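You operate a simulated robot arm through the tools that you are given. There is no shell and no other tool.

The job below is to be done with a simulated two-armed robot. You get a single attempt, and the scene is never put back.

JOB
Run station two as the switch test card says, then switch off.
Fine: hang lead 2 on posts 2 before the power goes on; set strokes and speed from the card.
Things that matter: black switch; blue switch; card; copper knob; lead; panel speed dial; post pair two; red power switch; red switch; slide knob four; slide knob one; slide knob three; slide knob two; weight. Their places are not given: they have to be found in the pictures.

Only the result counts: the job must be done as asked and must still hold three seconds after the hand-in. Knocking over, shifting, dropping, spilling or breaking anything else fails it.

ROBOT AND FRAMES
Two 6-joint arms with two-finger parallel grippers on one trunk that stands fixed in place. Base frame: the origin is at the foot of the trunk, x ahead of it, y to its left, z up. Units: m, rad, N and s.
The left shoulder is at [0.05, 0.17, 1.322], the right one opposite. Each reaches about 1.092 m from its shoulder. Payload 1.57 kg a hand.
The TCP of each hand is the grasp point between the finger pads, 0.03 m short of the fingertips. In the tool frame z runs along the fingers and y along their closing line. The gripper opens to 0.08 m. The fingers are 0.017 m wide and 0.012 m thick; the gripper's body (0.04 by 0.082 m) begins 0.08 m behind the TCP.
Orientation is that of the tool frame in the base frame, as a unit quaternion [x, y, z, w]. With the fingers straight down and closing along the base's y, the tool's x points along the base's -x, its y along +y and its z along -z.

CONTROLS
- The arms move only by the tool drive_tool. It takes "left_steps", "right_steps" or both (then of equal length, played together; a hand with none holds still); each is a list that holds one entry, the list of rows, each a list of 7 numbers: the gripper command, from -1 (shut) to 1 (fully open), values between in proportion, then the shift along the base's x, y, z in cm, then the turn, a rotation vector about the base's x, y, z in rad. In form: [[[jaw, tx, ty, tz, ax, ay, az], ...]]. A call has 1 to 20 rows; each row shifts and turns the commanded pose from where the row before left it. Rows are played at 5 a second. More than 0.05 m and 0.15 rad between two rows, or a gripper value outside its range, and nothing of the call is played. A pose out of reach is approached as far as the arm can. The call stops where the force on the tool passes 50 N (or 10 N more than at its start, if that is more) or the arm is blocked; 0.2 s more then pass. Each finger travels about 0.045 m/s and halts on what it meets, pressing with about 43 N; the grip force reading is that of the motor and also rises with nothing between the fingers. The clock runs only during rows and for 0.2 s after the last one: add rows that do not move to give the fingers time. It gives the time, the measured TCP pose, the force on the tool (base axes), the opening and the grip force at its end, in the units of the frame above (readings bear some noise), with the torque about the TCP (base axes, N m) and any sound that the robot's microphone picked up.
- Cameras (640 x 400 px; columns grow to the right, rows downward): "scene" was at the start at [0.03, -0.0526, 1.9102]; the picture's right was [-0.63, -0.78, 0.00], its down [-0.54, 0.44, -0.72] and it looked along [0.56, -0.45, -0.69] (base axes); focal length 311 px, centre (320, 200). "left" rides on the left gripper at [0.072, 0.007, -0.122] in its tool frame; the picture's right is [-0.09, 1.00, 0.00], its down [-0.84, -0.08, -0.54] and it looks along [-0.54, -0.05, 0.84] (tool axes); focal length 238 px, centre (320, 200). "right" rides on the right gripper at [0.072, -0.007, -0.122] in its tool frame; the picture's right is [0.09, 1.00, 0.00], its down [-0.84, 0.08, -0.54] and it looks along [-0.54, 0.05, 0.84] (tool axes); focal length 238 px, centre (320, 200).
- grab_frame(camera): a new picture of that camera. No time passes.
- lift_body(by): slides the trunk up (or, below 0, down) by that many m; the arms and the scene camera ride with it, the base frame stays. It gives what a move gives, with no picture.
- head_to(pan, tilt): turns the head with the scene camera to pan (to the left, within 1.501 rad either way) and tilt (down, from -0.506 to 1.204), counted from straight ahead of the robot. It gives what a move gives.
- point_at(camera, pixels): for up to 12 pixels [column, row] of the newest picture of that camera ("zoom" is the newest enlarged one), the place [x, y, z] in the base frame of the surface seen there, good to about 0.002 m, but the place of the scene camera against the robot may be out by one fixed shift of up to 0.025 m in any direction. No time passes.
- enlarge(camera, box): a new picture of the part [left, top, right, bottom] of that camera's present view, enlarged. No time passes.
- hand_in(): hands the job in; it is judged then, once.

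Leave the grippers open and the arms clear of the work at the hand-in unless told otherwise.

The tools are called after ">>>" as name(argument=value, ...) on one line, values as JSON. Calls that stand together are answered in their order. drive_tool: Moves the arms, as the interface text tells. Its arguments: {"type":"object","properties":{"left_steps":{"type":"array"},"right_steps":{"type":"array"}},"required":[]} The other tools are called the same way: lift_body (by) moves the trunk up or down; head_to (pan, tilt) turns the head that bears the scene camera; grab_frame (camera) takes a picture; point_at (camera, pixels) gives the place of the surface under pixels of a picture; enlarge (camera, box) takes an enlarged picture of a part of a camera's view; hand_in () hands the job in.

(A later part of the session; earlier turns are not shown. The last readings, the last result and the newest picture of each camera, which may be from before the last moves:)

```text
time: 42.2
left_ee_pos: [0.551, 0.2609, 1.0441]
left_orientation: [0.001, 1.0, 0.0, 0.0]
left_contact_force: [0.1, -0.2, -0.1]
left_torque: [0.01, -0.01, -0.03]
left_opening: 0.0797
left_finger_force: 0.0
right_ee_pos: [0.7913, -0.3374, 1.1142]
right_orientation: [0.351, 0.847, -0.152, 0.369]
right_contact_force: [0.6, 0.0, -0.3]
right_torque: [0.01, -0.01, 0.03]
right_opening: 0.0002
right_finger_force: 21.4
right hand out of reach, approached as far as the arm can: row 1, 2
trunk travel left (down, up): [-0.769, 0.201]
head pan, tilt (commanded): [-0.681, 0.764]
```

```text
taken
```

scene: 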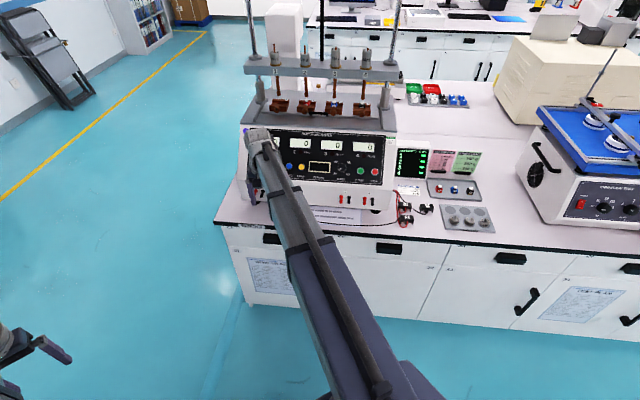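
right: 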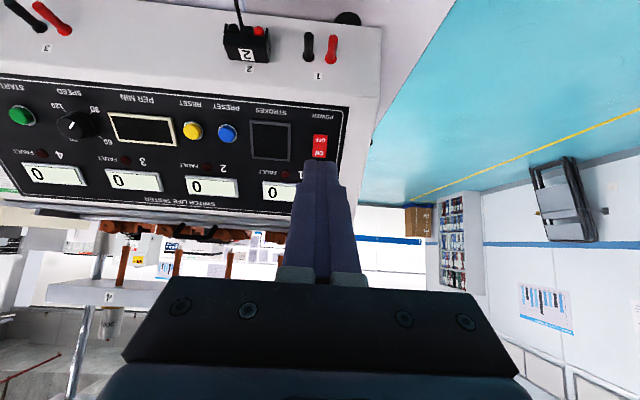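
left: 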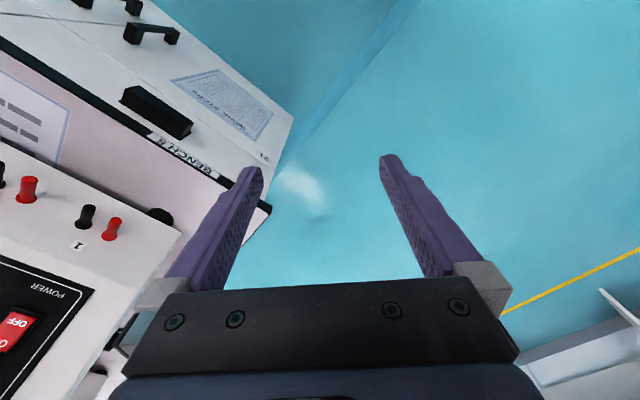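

The closed fingers point at the rocker at (319,147). I zoom and measure the ON and OFF halves.

>>> enlarge(camera="right", box=[295, 120, 345, 165])

>>> point_at(camera="zoom", pixels=[[325, 140], [325, 170], [320, 200], [318, 220], [315, 245], [315, 265], [270, 240], [370, 245], [310, 290], [250, 150], [320, 100]])

```text
8.89 times, centred on (320, 142) of right
```

zoom: 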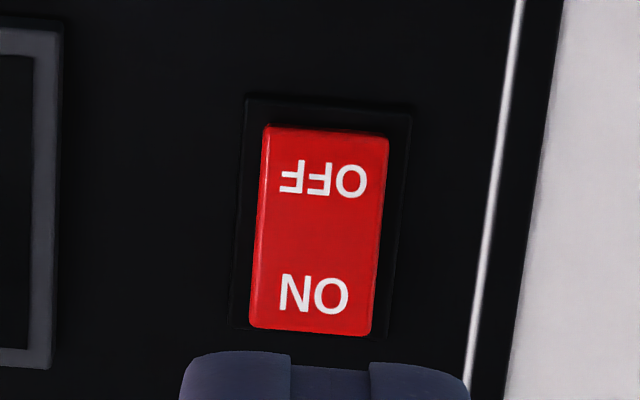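

```text
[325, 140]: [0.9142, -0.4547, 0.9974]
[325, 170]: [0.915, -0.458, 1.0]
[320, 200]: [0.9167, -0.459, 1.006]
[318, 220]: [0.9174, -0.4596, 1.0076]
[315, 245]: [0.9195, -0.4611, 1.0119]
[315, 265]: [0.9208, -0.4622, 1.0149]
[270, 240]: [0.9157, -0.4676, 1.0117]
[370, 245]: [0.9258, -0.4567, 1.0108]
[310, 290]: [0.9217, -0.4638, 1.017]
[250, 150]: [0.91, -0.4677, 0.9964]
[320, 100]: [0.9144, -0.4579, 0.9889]
```

ON half centre is at about (u -0.324, v 0.980, z 1.0175). I lower the trunk 6.3 cm for the right line, then move in to 2 cm short of the switch.

>>> lift_body(by=-0.0626)

>>> drive_tool(right_steps=[[[-1, 2.62, -2.52, 0, 0, 0, 0], [-1, 2.62, -2.52, 0, 0, 0, 0], [-1, 2.62, -2.52, 0, 0, 0, 0], [-1, 2.62, -2.52, 0, 0, 0, 0], [-1, 0, 0, 0, 0, 0, 0]]])

>>> enlarge(camera="right", box=[270, 100, 370, 200])

>>> enlarge(camera="scene", box=[230, 110, 310, 170])

```text
time: 43.2
left_ee_pos: [0.5508, 0.2615, 0.9821]
left_orientation: [0.0, 1.0, 0.0, 0.0]
left_contact_force: [0.0, -0.2, -0.1]
left_torque: [0.0, 0.01, 0.0]
left_opening: 0.0798
left_finger_force: 0.0
right_ee_pos: [0.7907, -0.3367, 1.0503]
right_orientation: [0.351, 0.847, -0.153, 0.368]
right_contact_force: [-0.4, 0.0, -0.2]
right_torque: [-0.04, -0.03, 0.01]
right_opening: 0.0
right_finger_force: 20.9
trunk travel left (down, up): [-0.706, 0.264]
head pan, tilt (commanded): [-0.681, 0.764]
```

```text
time: 44.4
left_ee_pos: [0.5521, 0.2607, 0.9803]
left_orientation: [-0.001, 1.0, 0.0, 0.0]
left_contact_force: [-0.6, -0.1, -0.4]
left_torque: [0.01, -0.01, -0.02]
left_opening: 0.0799
left_finger_force: 0.0
right_ee_pos: [0.8952, -0.4356, 1.0513]
right_orientation: [0.351, 0.847, -0.153, 0.369]
right_contact_force: [0.8, -0.4, 0.6]
right_torque: [-0.02, -0.01, -0.03]
right_opening: 0.0
right_finger_force: 21.3
trunk travel left (down, up): [-0.706, 0.264]
head pan, tilt (commanded): [-0.681, 0.764]
```

```text
4.00 times, centred on (320, 150) of right
```

zoom: 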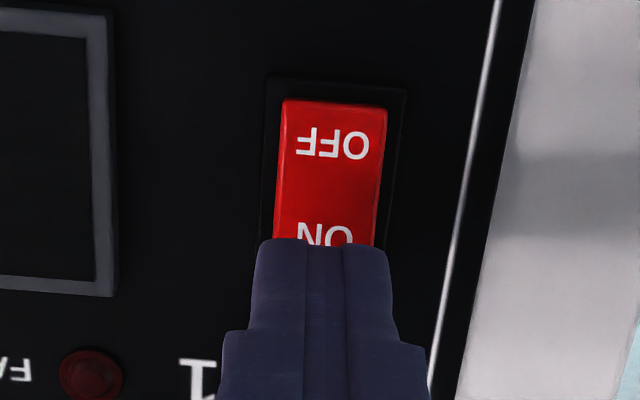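

```text
6.67 times, centred on (270, 140) of scene
```

zoom: 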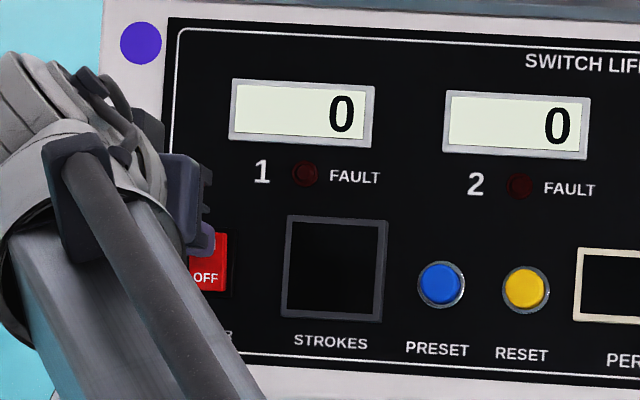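

I lower the trunk 1.3 cm so the fingertip faces the ON end, then push in slowly, horizontally.

>>> lift_body(by=-0.012)

>>> drive_tool(right_steps=[[[-1, 0.6, -0.6, 0, 0, 0, 0], [-1, 0.3, -0.3, 0, 0, 0, 0], [-1, 0.15, -0.15, 0, 0, 0, 0], [-1, 0, 0, 0, 0, 0, 0]]])

>>> enlarge(camera="right", box=[270, 100, 370, 200])

```text
time: 45.0
left_ee_pos: [0.551, 0.2597, 0.9685]
left_orientation: [0.0, 1.0, 0.0, 0.001]
left_contact_force: [0.3, 0.0, 0.0]
left_torque: [-0.03, -0.01, -0.04]
left_opening: 0.0801
left_finger_force: 0.0
right_ee_pos: [0.8965, -0.437, 1.0398]
right_orientation: [0.351, 0.847, -0.153, 0.369]
right_contact_force: [0.3, 0.4, -0.1]
right_torque: [0.02, -0.01, -0.01]
right_opening: 0.0
right_finger_force: 21.5
trunk travel left (down, up): [-0.694, 0.276]
head pan, tilt (commanded): [-0.681, 0.764]
```

```text
time: 46.0
left_ee_pos: [0.5524, 0.2609, 0.9694]
left_orientation: [0.001, 1.0, 0.0, 0.0]
left_contact_force: [0.3, -0.2, -0.7]
left_torque: [0.04, -0.02, -0.01]
left_opening: 0.08
left_finger_force: 0.2
right_ee_pos: [0.9064, -0.4481, 1.0388]
right_orientation: [0.351, 0.847, -0.153, 0.369]
right_contact_force: [0.0, 0.2, 0.1]
right_torque: [0.01, 0.03, 0.01]
right_opening: 0.0002
right_finger_force: 21.0
trunk travel left (down, up): [-0.694, 0.276]
head pan, tilt (commanded): [-0.681, 0.764]
```

```text
4.00 times, centred on (320, 150) of right
```

zoom: 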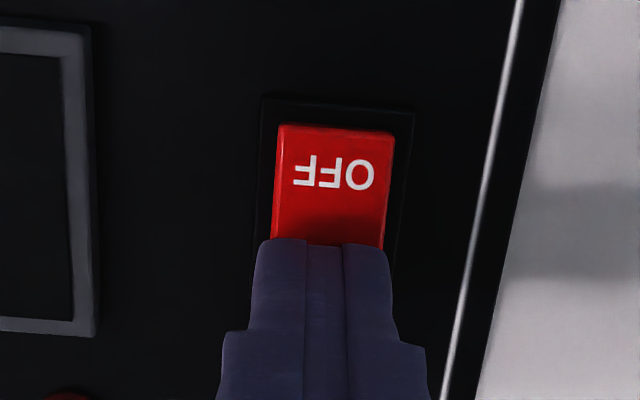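

Just about touching, force still zero. I push in 2 mm steps.

>>> drive_tool(right_steps=[[[-1, 0.14, -0.14, 0, 0, 0, 0], [-1, 0.14, -0.14, 0, 0, 0, 0], [-1, 0.14, -0.14, 0, 0, 0, 0]]])

>>> enlarge(camera="scene", box=[230, 105, 400, 190])

```text
time: 46.8
left_ee_pos: [0.5505, 0.2602, 0.969]
left_orientation: [0.001, 1.0, -0.001, 0.001]
left_contact_force: [-0.8, -0.4, -0.1]
left_torque: [-0.01, 0.0, 0.01]
left_opening: 0.0801
left_finger_force: 0.0
right_ee_pos: [0.9094, -0.4516, 1.0388]
right_orientation: [0.351, 0.847, -0.153, 0.369]
right_contact_force: [-1.5, 1.9, 1.5]
right_torque: [0.04, 0.05, -0.02]
right_opening: 0.0
right_finger_force: 21.2
trunk travel left (down, up): [-0.694, 0.276]
head pan, tilt (commanded): [-0.681, 0.764]
```

```text
3.76 times, centred on (315, 148) of scene
```

zoom: 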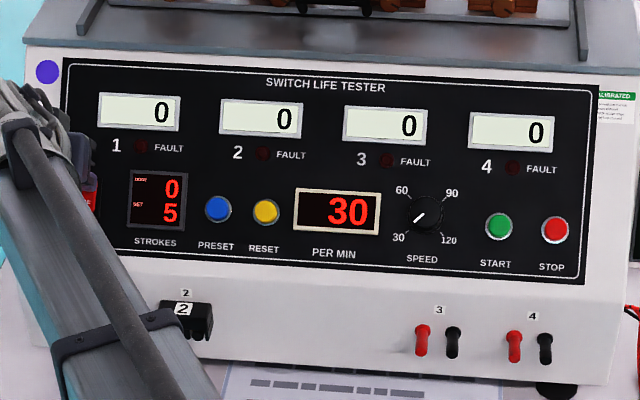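

Power is on: STROKES shows DONE 0 / SET 5 and PER MIN 30. I pull back from the switch.

>>> drive_tool(right_steps=[[[-1, -0.8, 0.8, 0, 0, 0, 0], [-1, -1.5, 1.5, 0, 0, 0, 0], [-1, -2.0, 2.0, 0, 0, 0, 0]]])

>>> enlarge(camera="right", box=[180, 100, 380, 230])

>>> enlarge(camera="scene", box=[235, 120, 325, 180])

>>> enlarge(camera="scene", box=[380, 120, 500, 190])

```text
time: 47.6
left_ee_pos: [0.551, 0.2606, 0.9694]
left_orientation: [0.001, 1.0, 0.0, 0.001]
left_contact_force: [0.0, -0.5, 0.0]
left_torque: [0.03, -0.07, 0.01]
left_opening: 0.0802
left_finger_force: 0.2
right_ee_pos: [0.8658, -0.409, 1.039]
right_orientation: [0.351, 0.847, -0.153, 0.368]
right_contact_force: [-0.2, -1.1, 0.7]
right_torque: [-0.02, 0.02, 0.0]
right_opening: 0.0
right_finger_force: 21.2
trunk travel left (down, up): [-0.694, 0.276]
head pan, tilt (commanded): [-0.681, 0.764]
```

```text
3.08 times, centred on (280, 165) of right
```

zoom: 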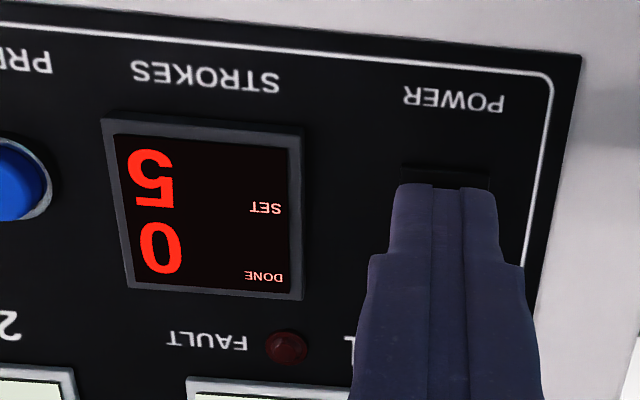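

```text
6.67 times, centred on (280, 150) of scene
```

zoom: 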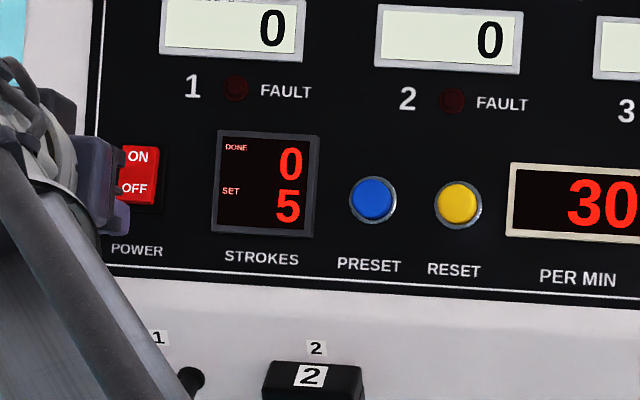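

```text
5.33 times, centred on (440, 155) of scene
```

zoom: 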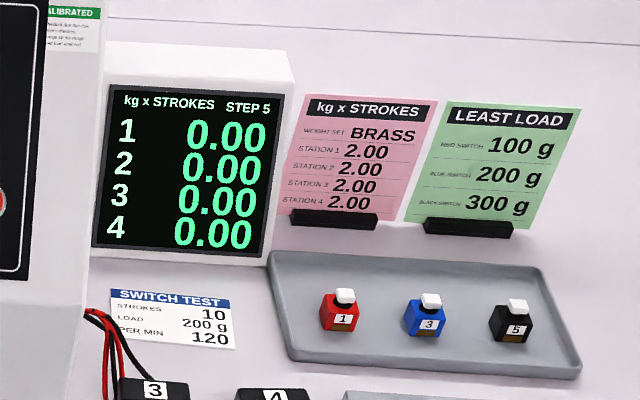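

The SET value is 5 and the screen says STEP 5, so PRESET should add 5. I move right to face the blue PRESET button.

>>> drive_tool(right_steps=[[[-1, -2.97, -2.97, 0, 0, 0, 0], [-1, -2.97, -2.97, 0, 0, 0, 0], [-1, -2.97, -2.97, 0, 0, 0, 0], [-1, 0, 0, 0, 0, 0, 0]]])

>>> enlarge(camera="right", box=[240, 100, 400, 210])

>>> point_at(camera="right", pixels=[[323, 140], [323, 136], [323, 144], [319, 140], [327, 140]])

```text
time: 48.6
left_ee_pos: [0.5524, 0.2606, 0.9685]
left_orientation: [0.0, 1.0, 0.0, -0.001]
left_contact_force: [-0.5, 0.6, 0.4]
left_torque: [0.02, -0.01, 0.02]
left_opening: 0.0803
left_finger_force: 0.1
right_ee_pos: [0.7765, -0.4987, 1.0384]
right_orientation: [0.35, 0.847, -0.153, 0.369]
right_contact_force: [0.1, -0.8, 0.6]
right_torque: [0.02, 0.02, -0.02]
right_opening: 0.0
right_finger_force: 21.0
trunk travel left (down, up): [-0.694, 0.276]
head pan, tilt (commanded): [-0.681, 0.764]
```

```text
3.64 times, centred on (320, 155) of right
```

zoom: 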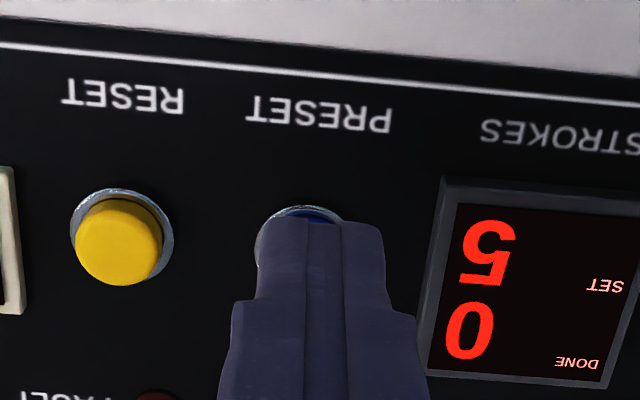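

```text
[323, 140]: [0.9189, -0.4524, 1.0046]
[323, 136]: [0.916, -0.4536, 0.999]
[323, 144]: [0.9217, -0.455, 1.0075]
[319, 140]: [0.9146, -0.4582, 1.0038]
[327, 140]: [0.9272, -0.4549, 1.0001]
```

point_at used the older frame there, so I measure in the new zoom instead: yellow cap at (118,255), blue ring near (300,212).

>>> enlarge(camera="right", box=[240, 100, 400, 210])

>>> point_at(camera="zoom", pixels=[[118, 250], [120, 230], [118, 270], [90, 245], [150, 245], [305, 209], [262, 245], [345, 218], [318, 216], [200, 250], [310, 180], [308, 300]])

```text
3.64 times, centred on (320, 155) of right
```

zoom: 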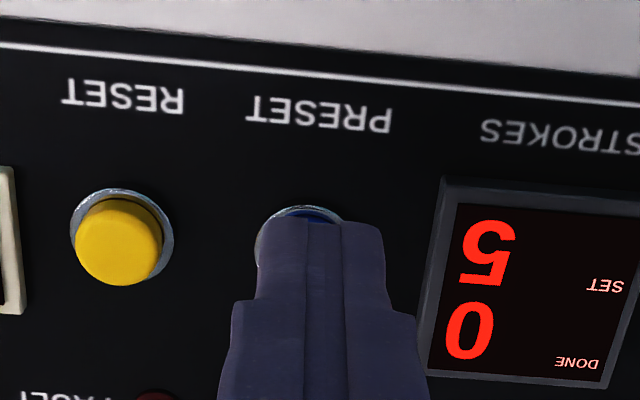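

```text
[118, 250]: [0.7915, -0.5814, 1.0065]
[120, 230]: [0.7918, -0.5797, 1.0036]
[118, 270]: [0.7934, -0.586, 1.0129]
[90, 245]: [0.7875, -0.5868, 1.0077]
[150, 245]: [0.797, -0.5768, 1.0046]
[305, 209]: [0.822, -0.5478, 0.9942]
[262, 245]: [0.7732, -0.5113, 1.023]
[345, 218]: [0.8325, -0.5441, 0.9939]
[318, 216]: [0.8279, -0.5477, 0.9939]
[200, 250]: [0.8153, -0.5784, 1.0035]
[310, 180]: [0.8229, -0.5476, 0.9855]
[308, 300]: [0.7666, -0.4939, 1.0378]
```

The blue cap centre is at about u -0.196, v 0.971, z 1.0055. I lower the trunk 1.2 cm and move in to 5 mm short of the button.

>>> lift_body(by=-0.0115)

>>> drive_tool(right_steps=[[[-1, 1.2, -1.2, 0, 0, 0, 0], [-1, 1.2, -1.2, 0, 0, 0, 0], [-1, 0.4, -0.4, 0, 0, 0, 0], [-1, 0, 0, 0, 0, 0, 0]]])

>>> enlarge(camera="right", box=[240, 100, 400, 210])

>>> enlarge(camera="scene", box=[235, 120, 325, 180])

```text
time: 49.2
left_ee_pos: [0.5507, 0.26, 0.9583]
left_orientation: [0.001, 1.0, 0.0, 0.0]
left_contact_force: [-0.7, -0.5, -0.6]
left_torque: [0.01, 0.0, 0.01]
left_opening: 0.0798
left_finger_force: 0.1
right_ee_pos: [0.7769, -0.4987, 1.0278]
right_orientation: [0.351, 0.847, -0.153, 0.368]
right_contact_force: [0.4, 0.6, 0.0]
right_torque: [-0.03, -0.02, 0.01]
right_opening: 0.0
right_finger_force: 21.4
trunk travel left (down, up): [-0.683, 0.287]
head pan, tilt (commanded): [-0.681, 0.764]
```

```text
time: 50.2
left_ee_pos: [0.5519, 0.2598, 0.9574]
left_orientation: [0.0, 1.0, 0.0, -0.001]
left_contact_force: [-0.5, 0.4, 0.3]
left_torque: [0.03, -0.02, 0.02]
left_opening: 0.0799
left_finger_force: 0.1
right_ee_pos: [0.8045, -0.5268, 1.0278]
right_orientation: [0.351, 0.847, -0.153, 0.369]
right_contact_force: [0.2, 0.1, 0.1]
right_torque: [0.0, -0.02, 0.02]
right_opening: 0.0
right_finger_force: 21.2
trunk travel left (down, up): [-0.683, 0.287]
head pan, tilt (commanded): [-0.681, 0.764]
```

```text
3.64 times, centred on (320, 155) of right
```

zoom: 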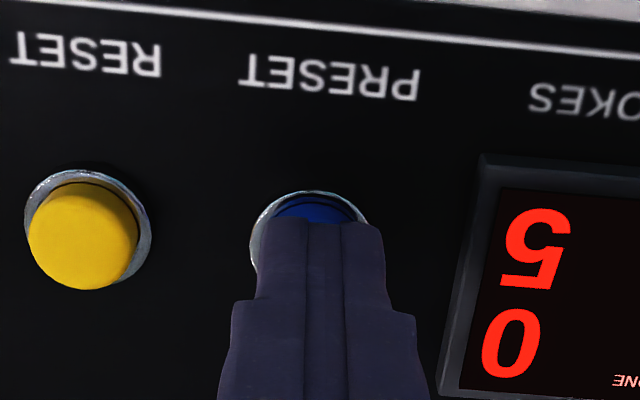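

```text
6.67 times, centred on (280, 150) of scene
```

zoom: 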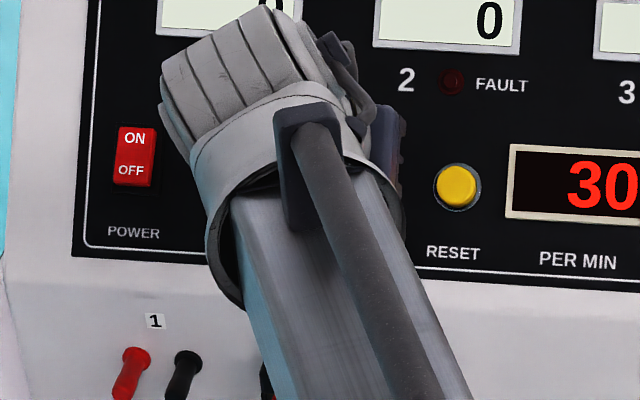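

About 6 mm to go. I press along the finger direction in 3 mm steps.

>>> drive_tool(right_steps=[[[-1, 0.155, -0.155, -0.205, 0.009, 0.009, 0], [-1, 0.155, -0.155, -0.205, 0.009, 0.009, 0], [-1, 0.155, -0.155, -0.205, 0.009, 0.009, 0]]])

>>> enlarge(camera="right", box=[240, 100, 400, 210])

```text
time: 51.0
left_ee_pos: [0.5515, 0.26, 0.958]
left_orientation: [0.0, 1.0, 0.0, 0.0]
left_contact_force: [-0.2, -0.3, 0.3]
left_torque: [-0.01, 0.02, 0.01]
left_opening: 0.0803
left_finger_force: 0.1
right_ee_pos: [0.8092, -0.5315, 1.0225]
right_orientation: [0.353, 0.854, -0.146, 0.353]
right_contact_force: [-0.5, 0.8, 2.0]
right_torque: [0.02, 0.0, -0.03]
right_opening: 0.0001
right_finger_force: 21.3
trunk travel left (down, up): [-0.683, 0.287]
head pan, tilt (commanded): [-0.681, 0.764]
heard: click
```

```text
3.64 times, centred on (320, 155) of right
```

zoom: 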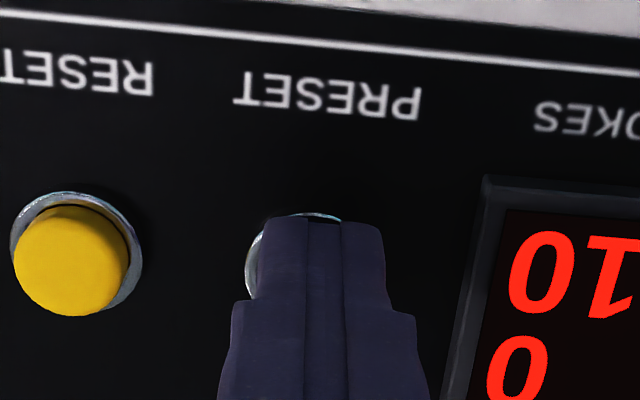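

A click was heard and SET now reads 10. I back off the same way, then away from the panel.

>>> drive_tool(right_steps=[[[-1, -0.155, 0.155, 0.205, -0.009, -0.009, 0], [-1, -0.155, 0.155, 0.205, -0.009, -0.009, 0], [-1, -0.155, 0.155, 0.205, -0.009, -0.009, 0], [-1, -1.5, 1.5, 0, 0, 0, 0], [-1, -2.0, 2.0, 0, 0, 0, 0]]])

>>> enlarge(camera="right", box=[240, 100, 400, 210])

```text
time: 52.2
left_ee_pos: [0.5514, 0.2613, 0.9582]
left_orientation: [0.001, 1.0, 0.0, 0.0]
left_contact_force: [0.4, -0.5, 0.4]
left_torque: [0.0, -0.01, 0.0]
left_opening: 0.0799
left_finger_force: 0.1
right_ee_pos: [0.7686, -0.4927, 1.0279]
right_orientation: [0.35, 0.847, -0.153, 0.37]
right_contact_force: [0.2, -0.1, 0.2]
right_torque: [-0.01, 0.01, 0.05]
right_opening: 0.0
right_finger_force: 21.6
trunk travel left (down, up): [-0.683, 0.287]
head pan, tilt (commanded): [-0.681, 0.764]
```

```text
3.64 times, centred on (320, 155) of right
```

zoom: 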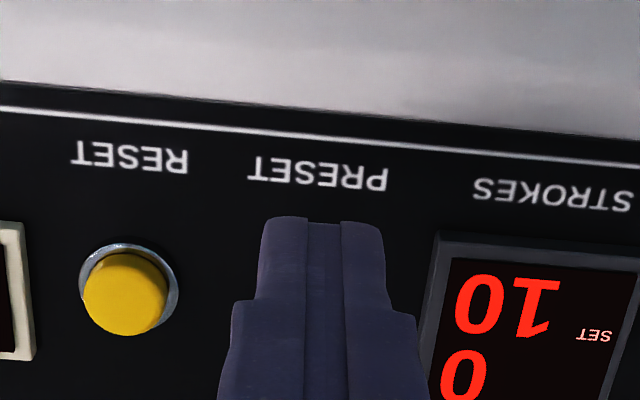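

SET reads 10. Next is the speed dial; I move right to face it.

>>> drive_tool(right_steps=[[[-1, -2.8, -2.8, 0, 0, 0, 0], [-1, -2.8, -2.8, 0, 0, 0, 0], [-1, -2.8, -2.8, 0, 0, 0, 0], [-1, -2.8, -2.8, 0, 0, 0, 0], [-1, -2.6, -2.6, 0, 0, 0, 0], [-1, 0, 0, 0, 0, 0, 0]]])

>>> lift_body(by=0.04)

>>> grab_frame(camera="right")

>>> enlarge(camera="right", box=[260, 60, 380, 160])

```text
time: 53.6
left_ee_pos: [0.5518, 0.2605, 0.9578]
left_orientation: [0.001, 1.0, 0.0, 0.0]
left_contact_force: [-1.1, 0.0, -0.6]
left_torque: [-0.05, -0.02, 0.0]
left_opening: 0.0799
left_finger_force: 0.1
right_ee_pos: [0.6309, -0.6283, 1.0271]
right_orientation: [0.349, 0.847, -0.152, 0.37]
right_contact_force: [0.0, -0.3, 0.3]
right_torque: [-0.01, 0.0, 0.02]
right_opening: 0.0
right_finger_force: 20.7
trunk travel left (down, up): [-0.683, 0.287]
head pan, tilt (commanded): [-0.681, 0.764]
```

```text
time: 54.4
left_ee_pos: [0.5516, 0.2608, 0.9973]
left_orientation: [0.0, 1.0, 0.0, 0.0]
left_contact_force: [0.4, -0.2, 0.7]
left_torque: [0.01, -0.02, 0.0]
left_opening: 0.0804
left_finger_force: 0.1
right_ee_pos: [0.6311, -0.6282, 1.0664]
right_orientation: [0.35, 0.847, -0.152, 0.369]
right_contact_force: [-0.3, 0.2, -1.1]
right_torque: [0.01, -0.01, -0.01]
right_opening: 0.0002
right_finger_force: 20.9
trunk travel left (down, up): [-0.723, 0.247]
head pan, tilt (commanded): [-0.681, 0.764]
```

```text
taken
```

right: 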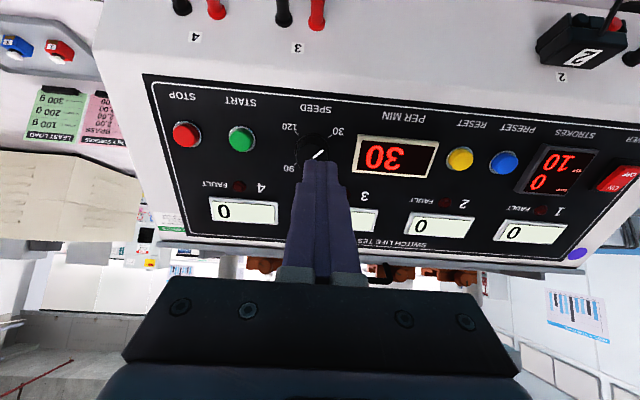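

```text
4.00 times, centred on (320, 110) of right
```

zoom: 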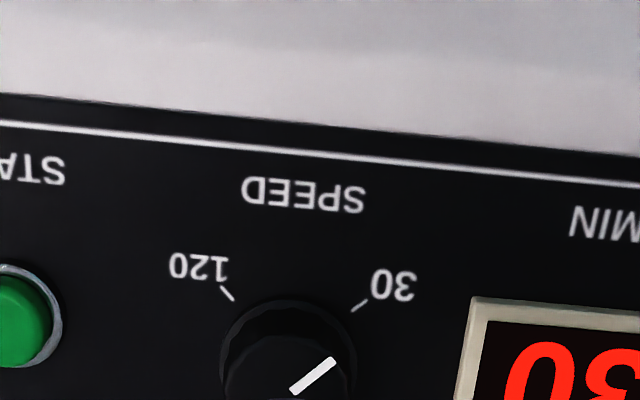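

The dial is at about (313,152), behind the fingers. I open the fingers partly to look at it between them.

>>> drive_tool(right_steps=[[[0.4, 0, 0, 0, 0, 0, 0], [0.4, 0, 0, 0, 0, 0, 0], [0.4, 0, 0, 0, 0, 0, 0], [0.4, 0, 0, 0, 0, 0, 0]]])

>>> grab_frame(camera="right")

>>> enlarge(camera="right", box=[265, 110, 365, 190])

>>> point_at(camera="zoom", pixels=[[315, 210], [280, 160], [305, 240], [250, 215], [355, 215], [310, 270], [300, 150], [240, 190], [370, 170], [200, 100], [420, 120], [300, 190]])

```text
time: 55.4
left_ee_pos: [0.5509, 0.2609, 0.9983]
left_orientation: [-0.001, 1.0, 0.0, 0.001]
left_contact_force: [0.8, -0.2, -0.2]
left_torque: [0.02, 0.02, -0.02]
left_opening: 0.08
left_finger_force: 0.1
right_ee_pos: [0.629, -0.6292, 1.0678]
right_orientation: [0.35, 0.847, -0.153, 0.369]
right_contact_force: [0.7, 0.5, 0.0]
right_torque: [0.03, -0.03, 0.0]
right_opening: 0.0561
right_finger_force: 0.1
trunk travel left (down, up): [-0.723, 0.247]
head pan, tilt (commanded): [-0.681, 0.764]
```

```text
taken
```

right: 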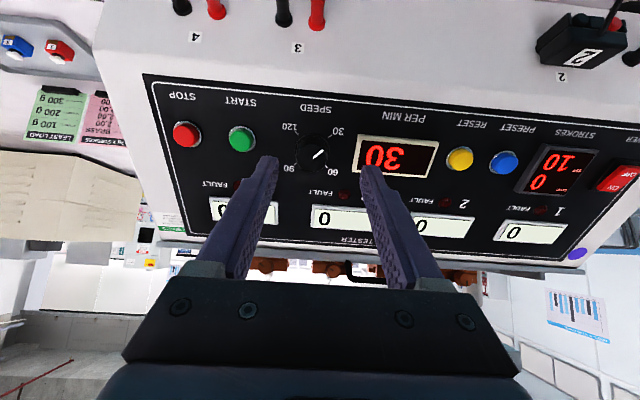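

```text
5.00 times, centred on (315, 150) of right
```

zoom: 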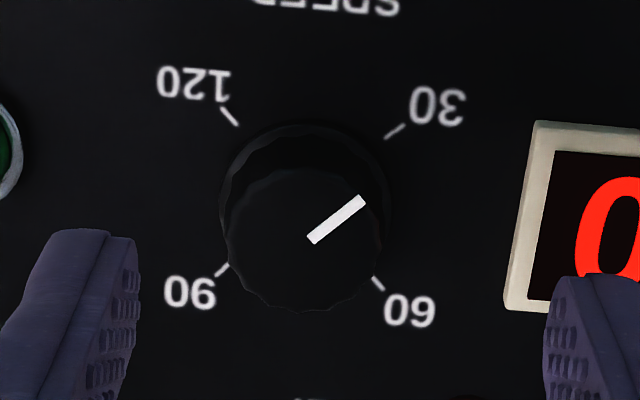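

```text
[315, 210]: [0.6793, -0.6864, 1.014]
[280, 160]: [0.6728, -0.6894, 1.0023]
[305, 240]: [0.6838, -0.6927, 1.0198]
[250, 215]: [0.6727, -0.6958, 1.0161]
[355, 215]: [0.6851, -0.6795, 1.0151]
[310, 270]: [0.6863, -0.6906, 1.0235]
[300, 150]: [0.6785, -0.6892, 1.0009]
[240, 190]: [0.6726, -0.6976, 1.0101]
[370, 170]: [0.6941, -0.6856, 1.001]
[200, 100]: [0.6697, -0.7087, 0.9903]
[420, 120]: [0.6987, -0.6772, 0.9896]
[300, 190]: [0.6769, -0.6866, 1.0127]
```

The dial's top centre is at about u 0.006, v 0.9705, z 1.0185; it is about 30 mm across and 23 mm high. It must turn 270° clockwise from 30 to 120. I pre-turn the hand about 86° the other way here in free space to see how far the wrist allows.

>>> drive_tool(right_steps=[[[0.1, 0, 0, 0, -0.0775, 0.0775, 0.1023], [0.1, 0, 0, 0, -0.0775, 0.0775, 0.1023], [0.1, 0, 0, 0, -0.0775, 0.0775, 0.1023], [0.1, 0, 0, 0, -0.0775, 0.0775, 0.1023], [0.1, 0, 0, 0, -0.0775, 0.0775, 0.1023], [0.1, 0, 0, 0, -0.0775, 0.0775, 0.1023], [0.1, 0, 0, 0, -0.0775, 0.0775, 0.1023], [0.1, 0, 0, 0, -0.0775, 0.0775, 0.1023], [0.1, 0, 0, 0, -0.0775, 0.0775, 0.1023], [0.1, 0, 0, 0, -0.0775, 0.0775, 0.1023], [0.1, 0, 0, 0, 0, 0, 0]]])

>>> grab_frame(camera="right")

```text
time: 57.8
left_ee_pos: [0.5506, 0.2615, 0.9982]
left_orientation: [0.001, 1.0, 0.0, 0.0]
left_contact_force: [0.8, -0.7, 0.8]
left_torque: [0.0, 0.0, -0.01]
left_opening: 0.0799
left_finger_force: 0.1
right_ee_pos: [0.6305, -0.6306, 1.0675]
right_orientation: [-0.322, 0.859, -0.362, 0.166]
right_contact_force: [-0.7, 0.2, -0.3]
right_torque: [0.0, -0.05, -0.02]
right_opening: 0.0441
right_finger_force: 0.1
trunk travel left (down, up): [-0.723, 0.247]
head pan, tilt (commanded): [-0.681, 0.764]
```

```text
taken
```

right: 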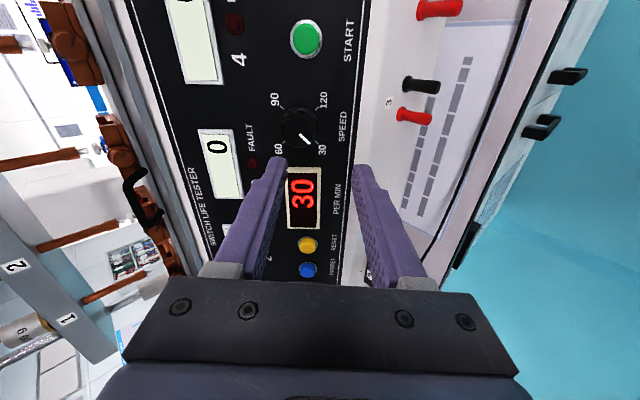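

No limit yet at -86°. I turn another 50° back so a single grip can cover the whole 270°.

>>> drive_tool(right_steps=[[[0.1, 0, 0, 0, -0.0775, 0.0775, 0.1023], [0.1, 0, 0, 0, -0.0775, 0.0775, 0.1023], [0.1, 0, 0, 0, -0.0775, 0.0775, 0.1023], [0.1, 0, 0, 0, -0.0775, 0.0775, 0.1023], [0.1, 0, 0, 0, -0.0775, 0.0775, 0.1023], [0.1, 0, 0, 0, -0.0775, 0.0775, 0.1023], [0.1, 0, 0, 0, 0, 0, 0]]])

>>> grab_frame(camera="right")

>>> grab_frame(camera="scene")

```text
time: 59.4
left_ee_pos: [0.5514, 0.2601, 0.9979]
left_orientation: [0.0, 1.0, 0.0, 0.0]
left_contact_force: [-0.6, -0.6, -0.5]
left_torque: [-0.01, -0.01, 0.01]
left_opening: 0.0801
left_finger_force: 0.0
right_ee_pos: [0.6313, -0.6271, 1.0677]
right_orientation: [0.663, -0.634, 0.399, 0.009]
right_contact_force: [0.1, -0.4, -0.5]
right_torque: [-0.04, 0.02, -0.02]
right_opening: 0.0439
right_finger_force: 0.0
trunk travel left (down, up): [-0.723, 0.247]
head pan, tilt (commanded): [-0.681, 0.764]
```

```text
taken
```

right: 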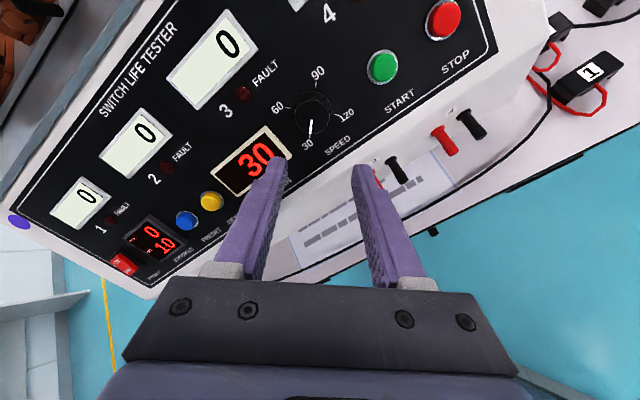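

```text
taken
```

scene: 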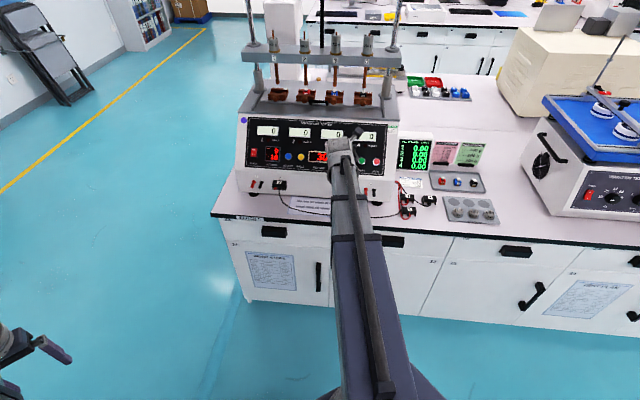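

Still free at -137°. I measure the dial again from this view for a good centring.

>>> enlarge(camera="right", box=[265, 65, 365, 165])

>>> point_at(camera="zoom", pixels=[[290, 220], [290, 190], [290, 250], [250, 220], [330, 220], [265, 195], [315, 195], [265, 245], [315, 245]])

```text
4.00 times, centred on (315, 115) of right
```

zoom: 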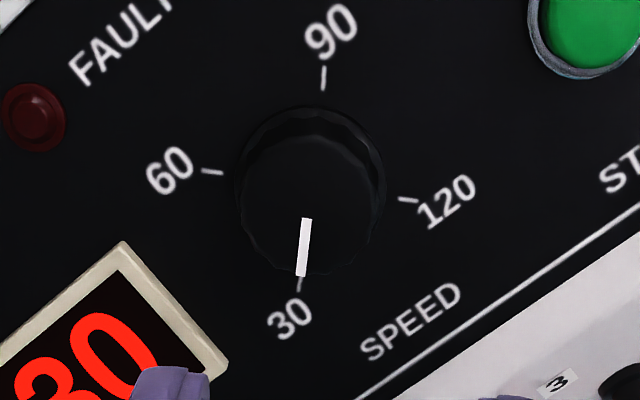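

```text
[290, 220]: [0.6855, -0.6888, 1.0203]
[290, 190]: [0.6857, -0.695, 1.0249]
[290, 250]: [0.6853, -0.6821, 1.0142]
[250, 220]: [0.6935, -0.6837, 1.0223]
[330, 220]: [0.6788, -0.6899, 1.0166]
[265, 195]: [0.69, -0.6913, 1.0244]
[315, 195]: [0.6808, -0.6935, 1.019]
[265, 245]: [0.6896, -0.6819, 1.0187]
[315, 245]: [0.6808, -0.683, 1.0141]
```

Dial axis estimate: u 0.0055, v 0.971, z 1.0195. I lower 1.75 cm and move to 15 mm above the knob along its axis, with the fingers at 56 mm.

>>> lift_body(by=-0.0175)

>>> drive_tool(right_steps=[[[0.4, 0.94, -1.34, 0, 0, 0, 0], [0.4, 0.94, -1.34, 0, 0, 0, 0], [0.4, 0.93, -1.34, 0, 0, 0, 0], [0.4, 0, 0, 0, 0, 0, 0]]])

>>> enlarge(camera="right", box=[240, 80, 400, 210])

```text
time: 60.1
left_ee_pos: [0.5502, 0.2614, 0.9814]
left_orientation: [0.0, 1.0, 0.0, 0.0]
left_contact_force: [-1.4, -0.6, 0.3]
left_torque: [0.01, 0.02, -0.01]
left_opening: 0.0799
left_finger_force: 0.0
right_ee_pos: [0.6305, -0.6279, 1.0489]
right_orientation: [0.663, -0.634, 0.398, 0.007]
right_contact_force: [0.1, -0.1, -0.5]
right_torque: [0.03, 0.02, 0.01]
right_opening: 0.0441
right_finger_force: 0.0
trunk travel left (down, up): [-0.705, 0.265]
head pan, tilt (commanded): [-0.681, 0.764]
```

```text
time: 61.1
left_ee_pos: [0.55, 0.2608, 0.98]
left_orientation: [0.0, 1.0, 0.0, 0.0]
left_contact_force: [-0.6, 0.0, -0.1]
left_torque: [0.01, 0.03, 0.0]
left_opening: 0.0799
left_finger_force: 0.0
right_ee_pos: [0.6579, -0.6698, 1.0504]
right_orientation: [0.663, -0.634, 0.398, 0.007]
right_contact_force: [1.0, -0.2, 0.1]
right_torque: [0.01, 0.0, 0.02]
right_opening: 0.056
right_finger_force: 0.2
trunk travel left (down, up): [-0.705, 0.265]
head pan, tilt (commanded): [-0.681, 0.764]
```

```text
3.08 times, centred on (320, 145) of right
```

zoom: 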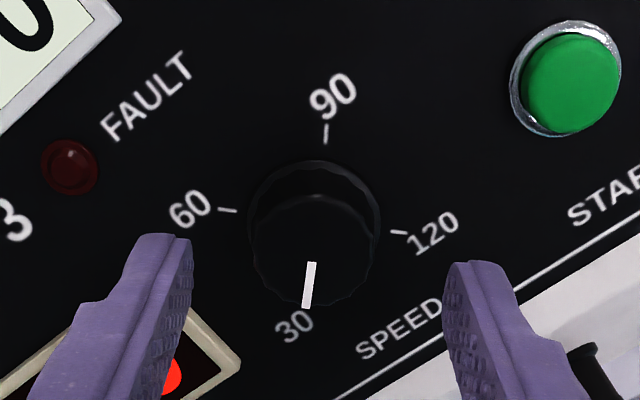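

The knob is centred between the fingers within 2 mm. I advance along its axis by alternating small sideways-in and trunk-down steps.

>>> drive_tool(right_steps=[[[0.4, 0.65, -0.5, 0, 0, 0, 0], [0.4, 0, 0, 0, 0, 0, 0]]])

>>> lift_body(by=-0.0072)

>>> drive_tool(right_steps=[[[0.4, 0.55, -0.55, 0, 0, 0, 0], [0.4, 0, 0, 0, 0, 0, 0]]])

>>> lift_body(by=-0.0072)

>>> enlarge(camera="right", box=[240, 80, 400, 210])

```text
time: 61.7
left_ee_pos: [0.551, 0.2605, 0.9794]
left_orientation: [0.001, 1.0, 0.0, 0.001]
left_contact_force: [0.7, -0.4, -0.4]
left_torque: [-0.04, -0.01, -0.01]
left_opening: 0.08
left_finger_force: 0.1
right_ee_pos: [0.6652, -0.6728, 1.0498]
right_orientation: [0.663, -0.635, 0.398, 0.009]
right_contact_force: [0.0, 0.2, -0.4]
right_torque: [-0.03, -0.02, -0.01]
right_opening: 0.0562
right_finger_force: 0.0
trunk travel left (down, up): [-0.705, 0.265]
head pan, tilt (commanded): [-0.681, 0.764]
```

```text
time: 62.2
left_ee_pos: [0.5521, 0.2595, 0.9727]
left_orientation: [0.0, 1.0, 0.0, 0.0]
left_contact_force: [-0.4, -0.1, -0.2]
left_torque: [-0.01, 0.01, 0.01]
left_opening: 0.0797
left_finger_force: 0.1
right_ee_pos: [0.6643, -0.6741, 1.0424]
right_orientation: [0.662, -0.635, 0.397, 0.008]
right_contact_force: [0.4, -0.6, -0.5]
right_torque: [-0.01, -0.01, 0.0]
right_opening: 0.0561
right_finger_force: 0.1
trunk travel left (down, up): [-0.698, 0.272]
head pan, tilt (commanded): [-0.681, 0.764]
```

```text
time: 62.8
left_ee_pos: [0.5513, 0.26, 0.9743]
left_orientation: [0.0, 1.0, 0.0, 0.0]
left_contact_force: [-0.6, 0.1, 0.1]
left_torque: [0.02, 0.0, -0.01]
left_opening: 0.0797
left_finger_force: 0.1
right_ee_pos: [0.6711, -0.6785, 1.0427]
right_orientation: [0.662, -0.635, 0.398, 0.008]
right_contact_force: [-0.4, -0.6, -0.6]
right_torque: [-0.01, -0.03, -0.02]
right_opening: 0.056
right_finger_force: 0.0
trunk travel left (down, up): [-0.698, 0.272]
head pan, tilt (commanded): [-0.681, 0.764]
```

```text
time: 63.4
left_ee_pos: [0.5522, 0.26, 0.9668]
left_orientation: [0.0, 1.0, 0.0, 0.0]
left_contact_force: [0.4, -0.8, -0.3]
left_torque: [0.02, -0.01, -0.05]
left_opening: 0.0801
left_finger_force: 0.0
right_ee_pos: [0.6693, -0.6788, 1.0353]
right_orientation: [0.662, -0.635, 0.398, 0.008]
right_contact_force: [-0.3, 0.7, 0.4]
right_torque: [0.04, 0.03, 0.01]
right_opening: 0.056
right_finger_force: 0.1
trunk travel left (down, up): [-0.691, 0.279]
head pan, tilt (commanded): [-0.681, 0.764]
```

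```text
3.08 times, centred on (320, 145) of right
```

zoom: 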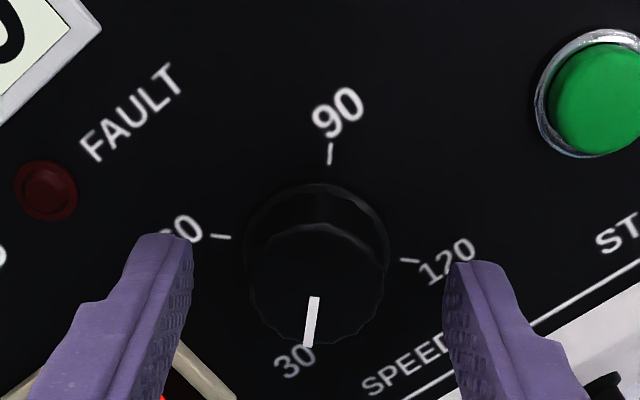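

Well centred (within about 1 mm). One more 10 mm step along the axis, then close on the knob.

>>> drive_tool(right_steps=[[[0.4, 0.5, -0.5, 0, 0, 0, 0], [0.4, 0, 0, 0, 0, 0, 0]]])

>>> lift_body(by=-0.0065)

>>> drive_tool(right_steps=[[[-1, 0, 0, 0, 0, 0, 0], [-1, 0, 0, 0, 0, 0, 0], [-1, 0, 0, 0, 0, 0, 0], [-1, 0, 0, 0, 0, 0, 0]]])

>>> enlarge(camera="right", box=[240, 80, 400, 210])

```text
time: 64.0
left_ee_pos: [0.5508, 0.2613, 0.9655]
left_orientation: [0.0, 1.0, 0.0, 0.001]
left_contact_force: [0.1, 1.0, -0.5]
left_torque: [-0.03, 0.0, -0.01]
left_opening: 0.0801
left_finger_force: 0.0
right_ee_pos: [0.6747, -0.6835, 1.0356]
right_orientation: [0.663, -0.634, 0.398, 0.009]
right_contact_force: [-0.1, -1.0, 0.4]
right_torque: [0.01, -0.03, -0.02]
right_opening: 0.0561
right_finger_force: 0.0
trunk travel left (down, up): [-0.691, 0.279]
head pan, tilt (commanded): [-0.681, 0.764]
```

```text
time: 64.5
left_ee_pos: [0.5523, 0.2594, 0.9583]
left_orientation: [0.001, 1.0, 0.0, 0.0]
left_contact_force: [-0.3, 0.0, -0.1]
left_torque: [0.0, 0.04, 0.01]
left_opening: 0.0799
left_finger_force: 0.0
right_ee_pos: [0.675, -0.6838, 1.0287]
right_orientation: [0.662, -0.635, 0.398, 0.008]
right_contact_force: [1.1, -0.2, 0.2]
right_torque: [0.01, -0.01, -0.01]
right_opening: 0.056
right_finger_force: 0.1
trunk travel left (down, up): [-0.684, 0.286]
head pan, tilt (commanded): [-0.681, 0.764]
```

```text
time: 65.5
left_ee_pos: [0.5526, 0.2598, 0.9584]
left_orientation: [0.0, 1.0, 0.001, 0.0]
left_contact_force: [-0.3, 0.4, -0.1]
left_torque: [0.04, 0.0, -0.01]
left_opening: 0.08
left_finger_force: 0.0
right_ee_pos: [0.6751, -0.6836, 1.0286]
right_orientation: [0.663, -0.634, 0.399, 0.008]
right_contact_force: [6.8, -1.7, 7.2]
right_torque: [0.08, 0.06, -0.04]
right_opening: 0.0317
right_finger_force: 36.9
trunk travel left (down, up): [-0.684, 0.286]
head pan, tilt (commanded): [-0.681, 0.764]
```

```text
3.08 times, centred on (320, 145) of right
```

zoom: 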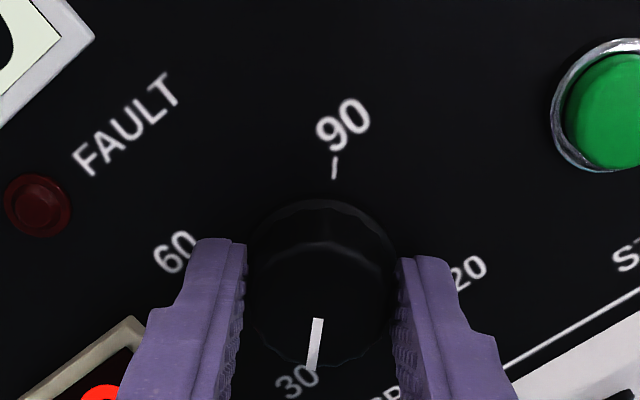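

The knob is gripped (opening 0.032, about 10 N sideways). I turn clockwise 0.6 rad and read PER MIN.

>>> drive_tool(right_steps=[[[-1, 0, 0, 0, 0.0775, -0.0775, -0.1023], [-1, 0, 0, 0, 0.0775, -0.0775, -0.1023], [-1, 0, 0, 0, 0.0775, -0.0775, -0.1023], [-1, 0, 0, 0, 0.0775, -0.0775, -0.1023]]])

>>> enlarge(camera="scene", box=[290, 115, 390, 180])

>>> grab_frame(camera="right")

```text
time: 66.5
left_ee_pos: [0.5511, 0.2606, 0.9593]
left_orientation: [0.001, 1.0, 0.0, 0.0]
left_contact_force: [0.4, 0.8, -0.8]
left_torque: [0.01, -0.02, -0.01]
left_opening: 0.0801
left_finger_force: 0.1
right_ee_pos: [0.6763, -0.684, 1.0279]
right_orientation: [-0.444, 0.803, -0.383, 0.11]
right_contact_force: [9.1, -2.8, 8.2]
right_torque: [-0.35, 0.31, -0.51]
right_opening: 0.0318
right_finger_force: 40.6
trunk travel left (down, up): [-0.684, 0.286]
head pan, tilt (commanded): [-0.681, 0.764]
```

```text
6.15 times, centred on (340, 148) of scene
```

zoom: 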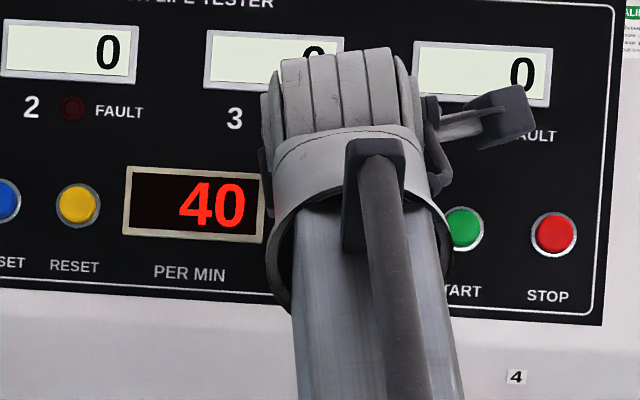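

```text
taken
```

right: 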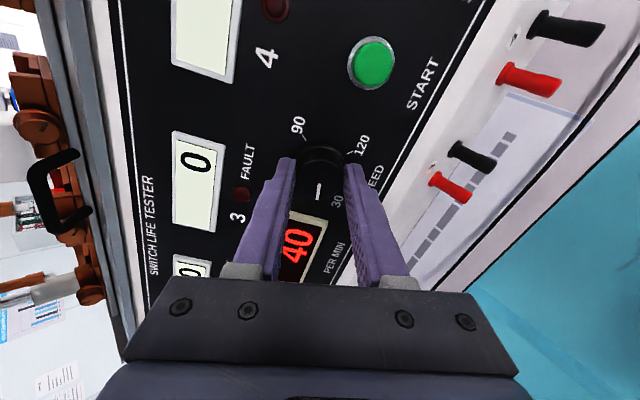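

PER MIN reads 40 after 34°, matching 1/3 per degree. I continue turning 1.2 rad.

>>> drive_tool(right_steps=[[[-1, 0, 0, 0, 0.0775, -0.0775, -0.1023], [-1, 0, 0, 0, 0.0775, -0.0775, -0.1023], [-1, 0, 0, 0, 0.0775, -0.0775, -0.1023], [-1, 0, 0, 0, 0.0775, -0.0775, -0.1023], [-1, 0, 0, 0, 0.0775, -0.0775, -0.1023], [-1, 0, 0, 0, 0.0775, -0.0775, -0.1023], [-1, 0, 0, 0, 0.0775, -0.0775, -0.1023], [-1, 0, 0, 0, 0.0775, -0.0775, -0.1023]]])

>>> enlarge(camera="scene", box=[290, 115, 390, 180])

>>> enlarge(camera="right", box=[240, 100, 400, 230])

```text
time: 68.3
left_ee_pos: [0.5521, 0.2601, 0.9593]
left_orientation: [0.0, 1.0, 0.0, 0.0]
left_contact_force: [0.6, 0.2, 0.1]
left_torque: [0.01, -0.02, -0.01]
left_opening: 0.0798
left_finger_force: 0.0
right_ee_pos: [0.6751, -0.6824, 1.0273]
right_orientation: [0.087, 0.913, -0.255, 0.306]
right_contact_force: [-0.7, 8.7, -10.5]
right_torque: [-0.32, -0.79, 0.35]
right_opening: 0.0318
right_finger_force: 40.0
trunk travel left (down, up): [-0.684, 0.286]
head pan, tilt (commanded): [-0.681, 0.764]
```

```text
6.15 times, centred on (340, 148) of scene
```

zoom: 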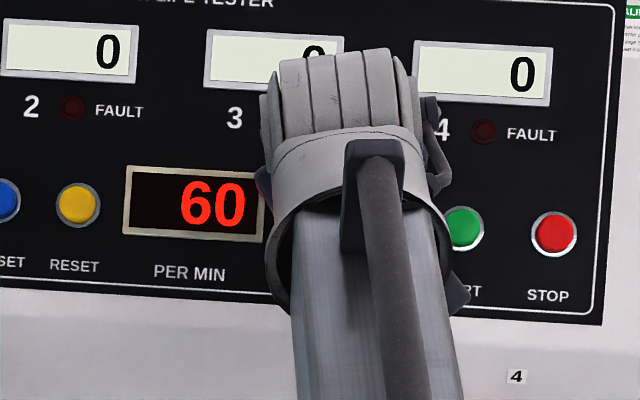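

```text
3.08 times, centred on (320, 165) of right
```

zoom: 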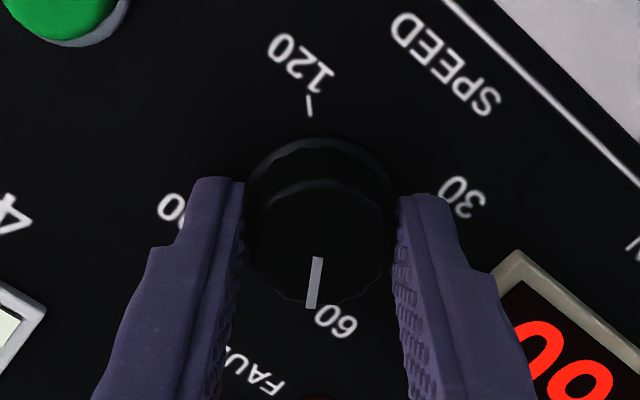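

PER MIN reads 60 with the mark at 60. I keep turning 1.2 rad more.

>>> drive_tool(right_steps=[[[-1, 0, 0, 0, 0.0775, -0.0775, -0.1023], [-1, 0, 0, 0, 0.0775, -0.0775, -0.1023], [-1, 0, 0, 0, 0.0775, -0.0775, -0.1023], [-1, 0, 0, 0, 0.0775, -0.0775, -0.1023], [-1, 0, 0, 0, 0.0775, -0.0775, -0.1023], [-1, 0, 0, 0, 0.0775, -0.0775, -0.1023], [-1, 0, 0, 0, 0.0775, -0.0775, -0.1023], [-1, 0, 0, 0, 0.0775, -0.0775, -0.1023]]])

>>> enlarge(camera="scene", box=[290, 115, 390, 180])

>>> enlarge(camera="right", box=[240, 100, 400, 230])

```text
time: 70.1
left_ee_pos: [0.5531, 0.2607, 0.9585]
left_orientation: [0.0, 1.0, 0.0, 0.0]
left_contact_force: [0.1, 0.1, -0.5]
left_torque: [0.01, 0.0, 0.03]
left_opening: 0.0799
left_finger_force: 0.0
right_ee_pos: [0.6754, -0.6818, 1.0292]
right_orientation: [0.586, 0.706, -0.038, 0.396]
right_contact_force: [-2.3, 18.1, -15.7]
right_torque: [0.29, -0.28, 0.45]
right_opening: 0.0315
right_finger_force: 40.4
trunk travel left (down, up): [-0.684, 0.286]
head pan, tilt (commanded): [-0.681, 0.764]
```

```text
6.15 times, centred on (340, 148) of scene
```

zoom: 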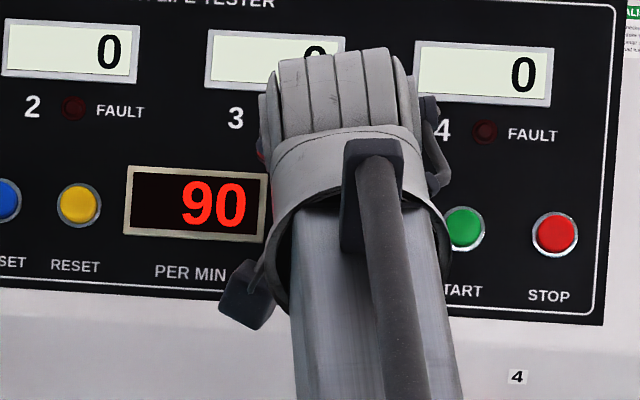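

```text
3.08 times, centred on (320, 165) of right
```

zoom: 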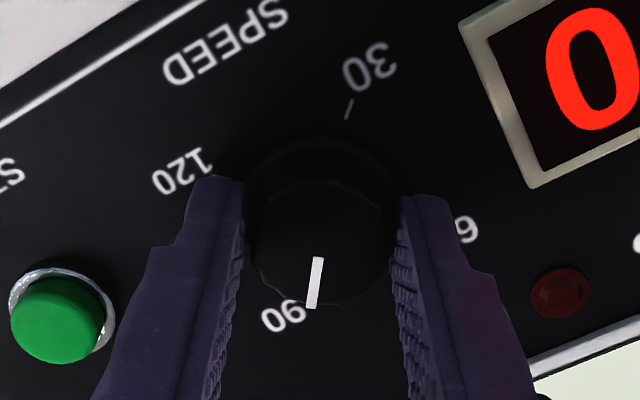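

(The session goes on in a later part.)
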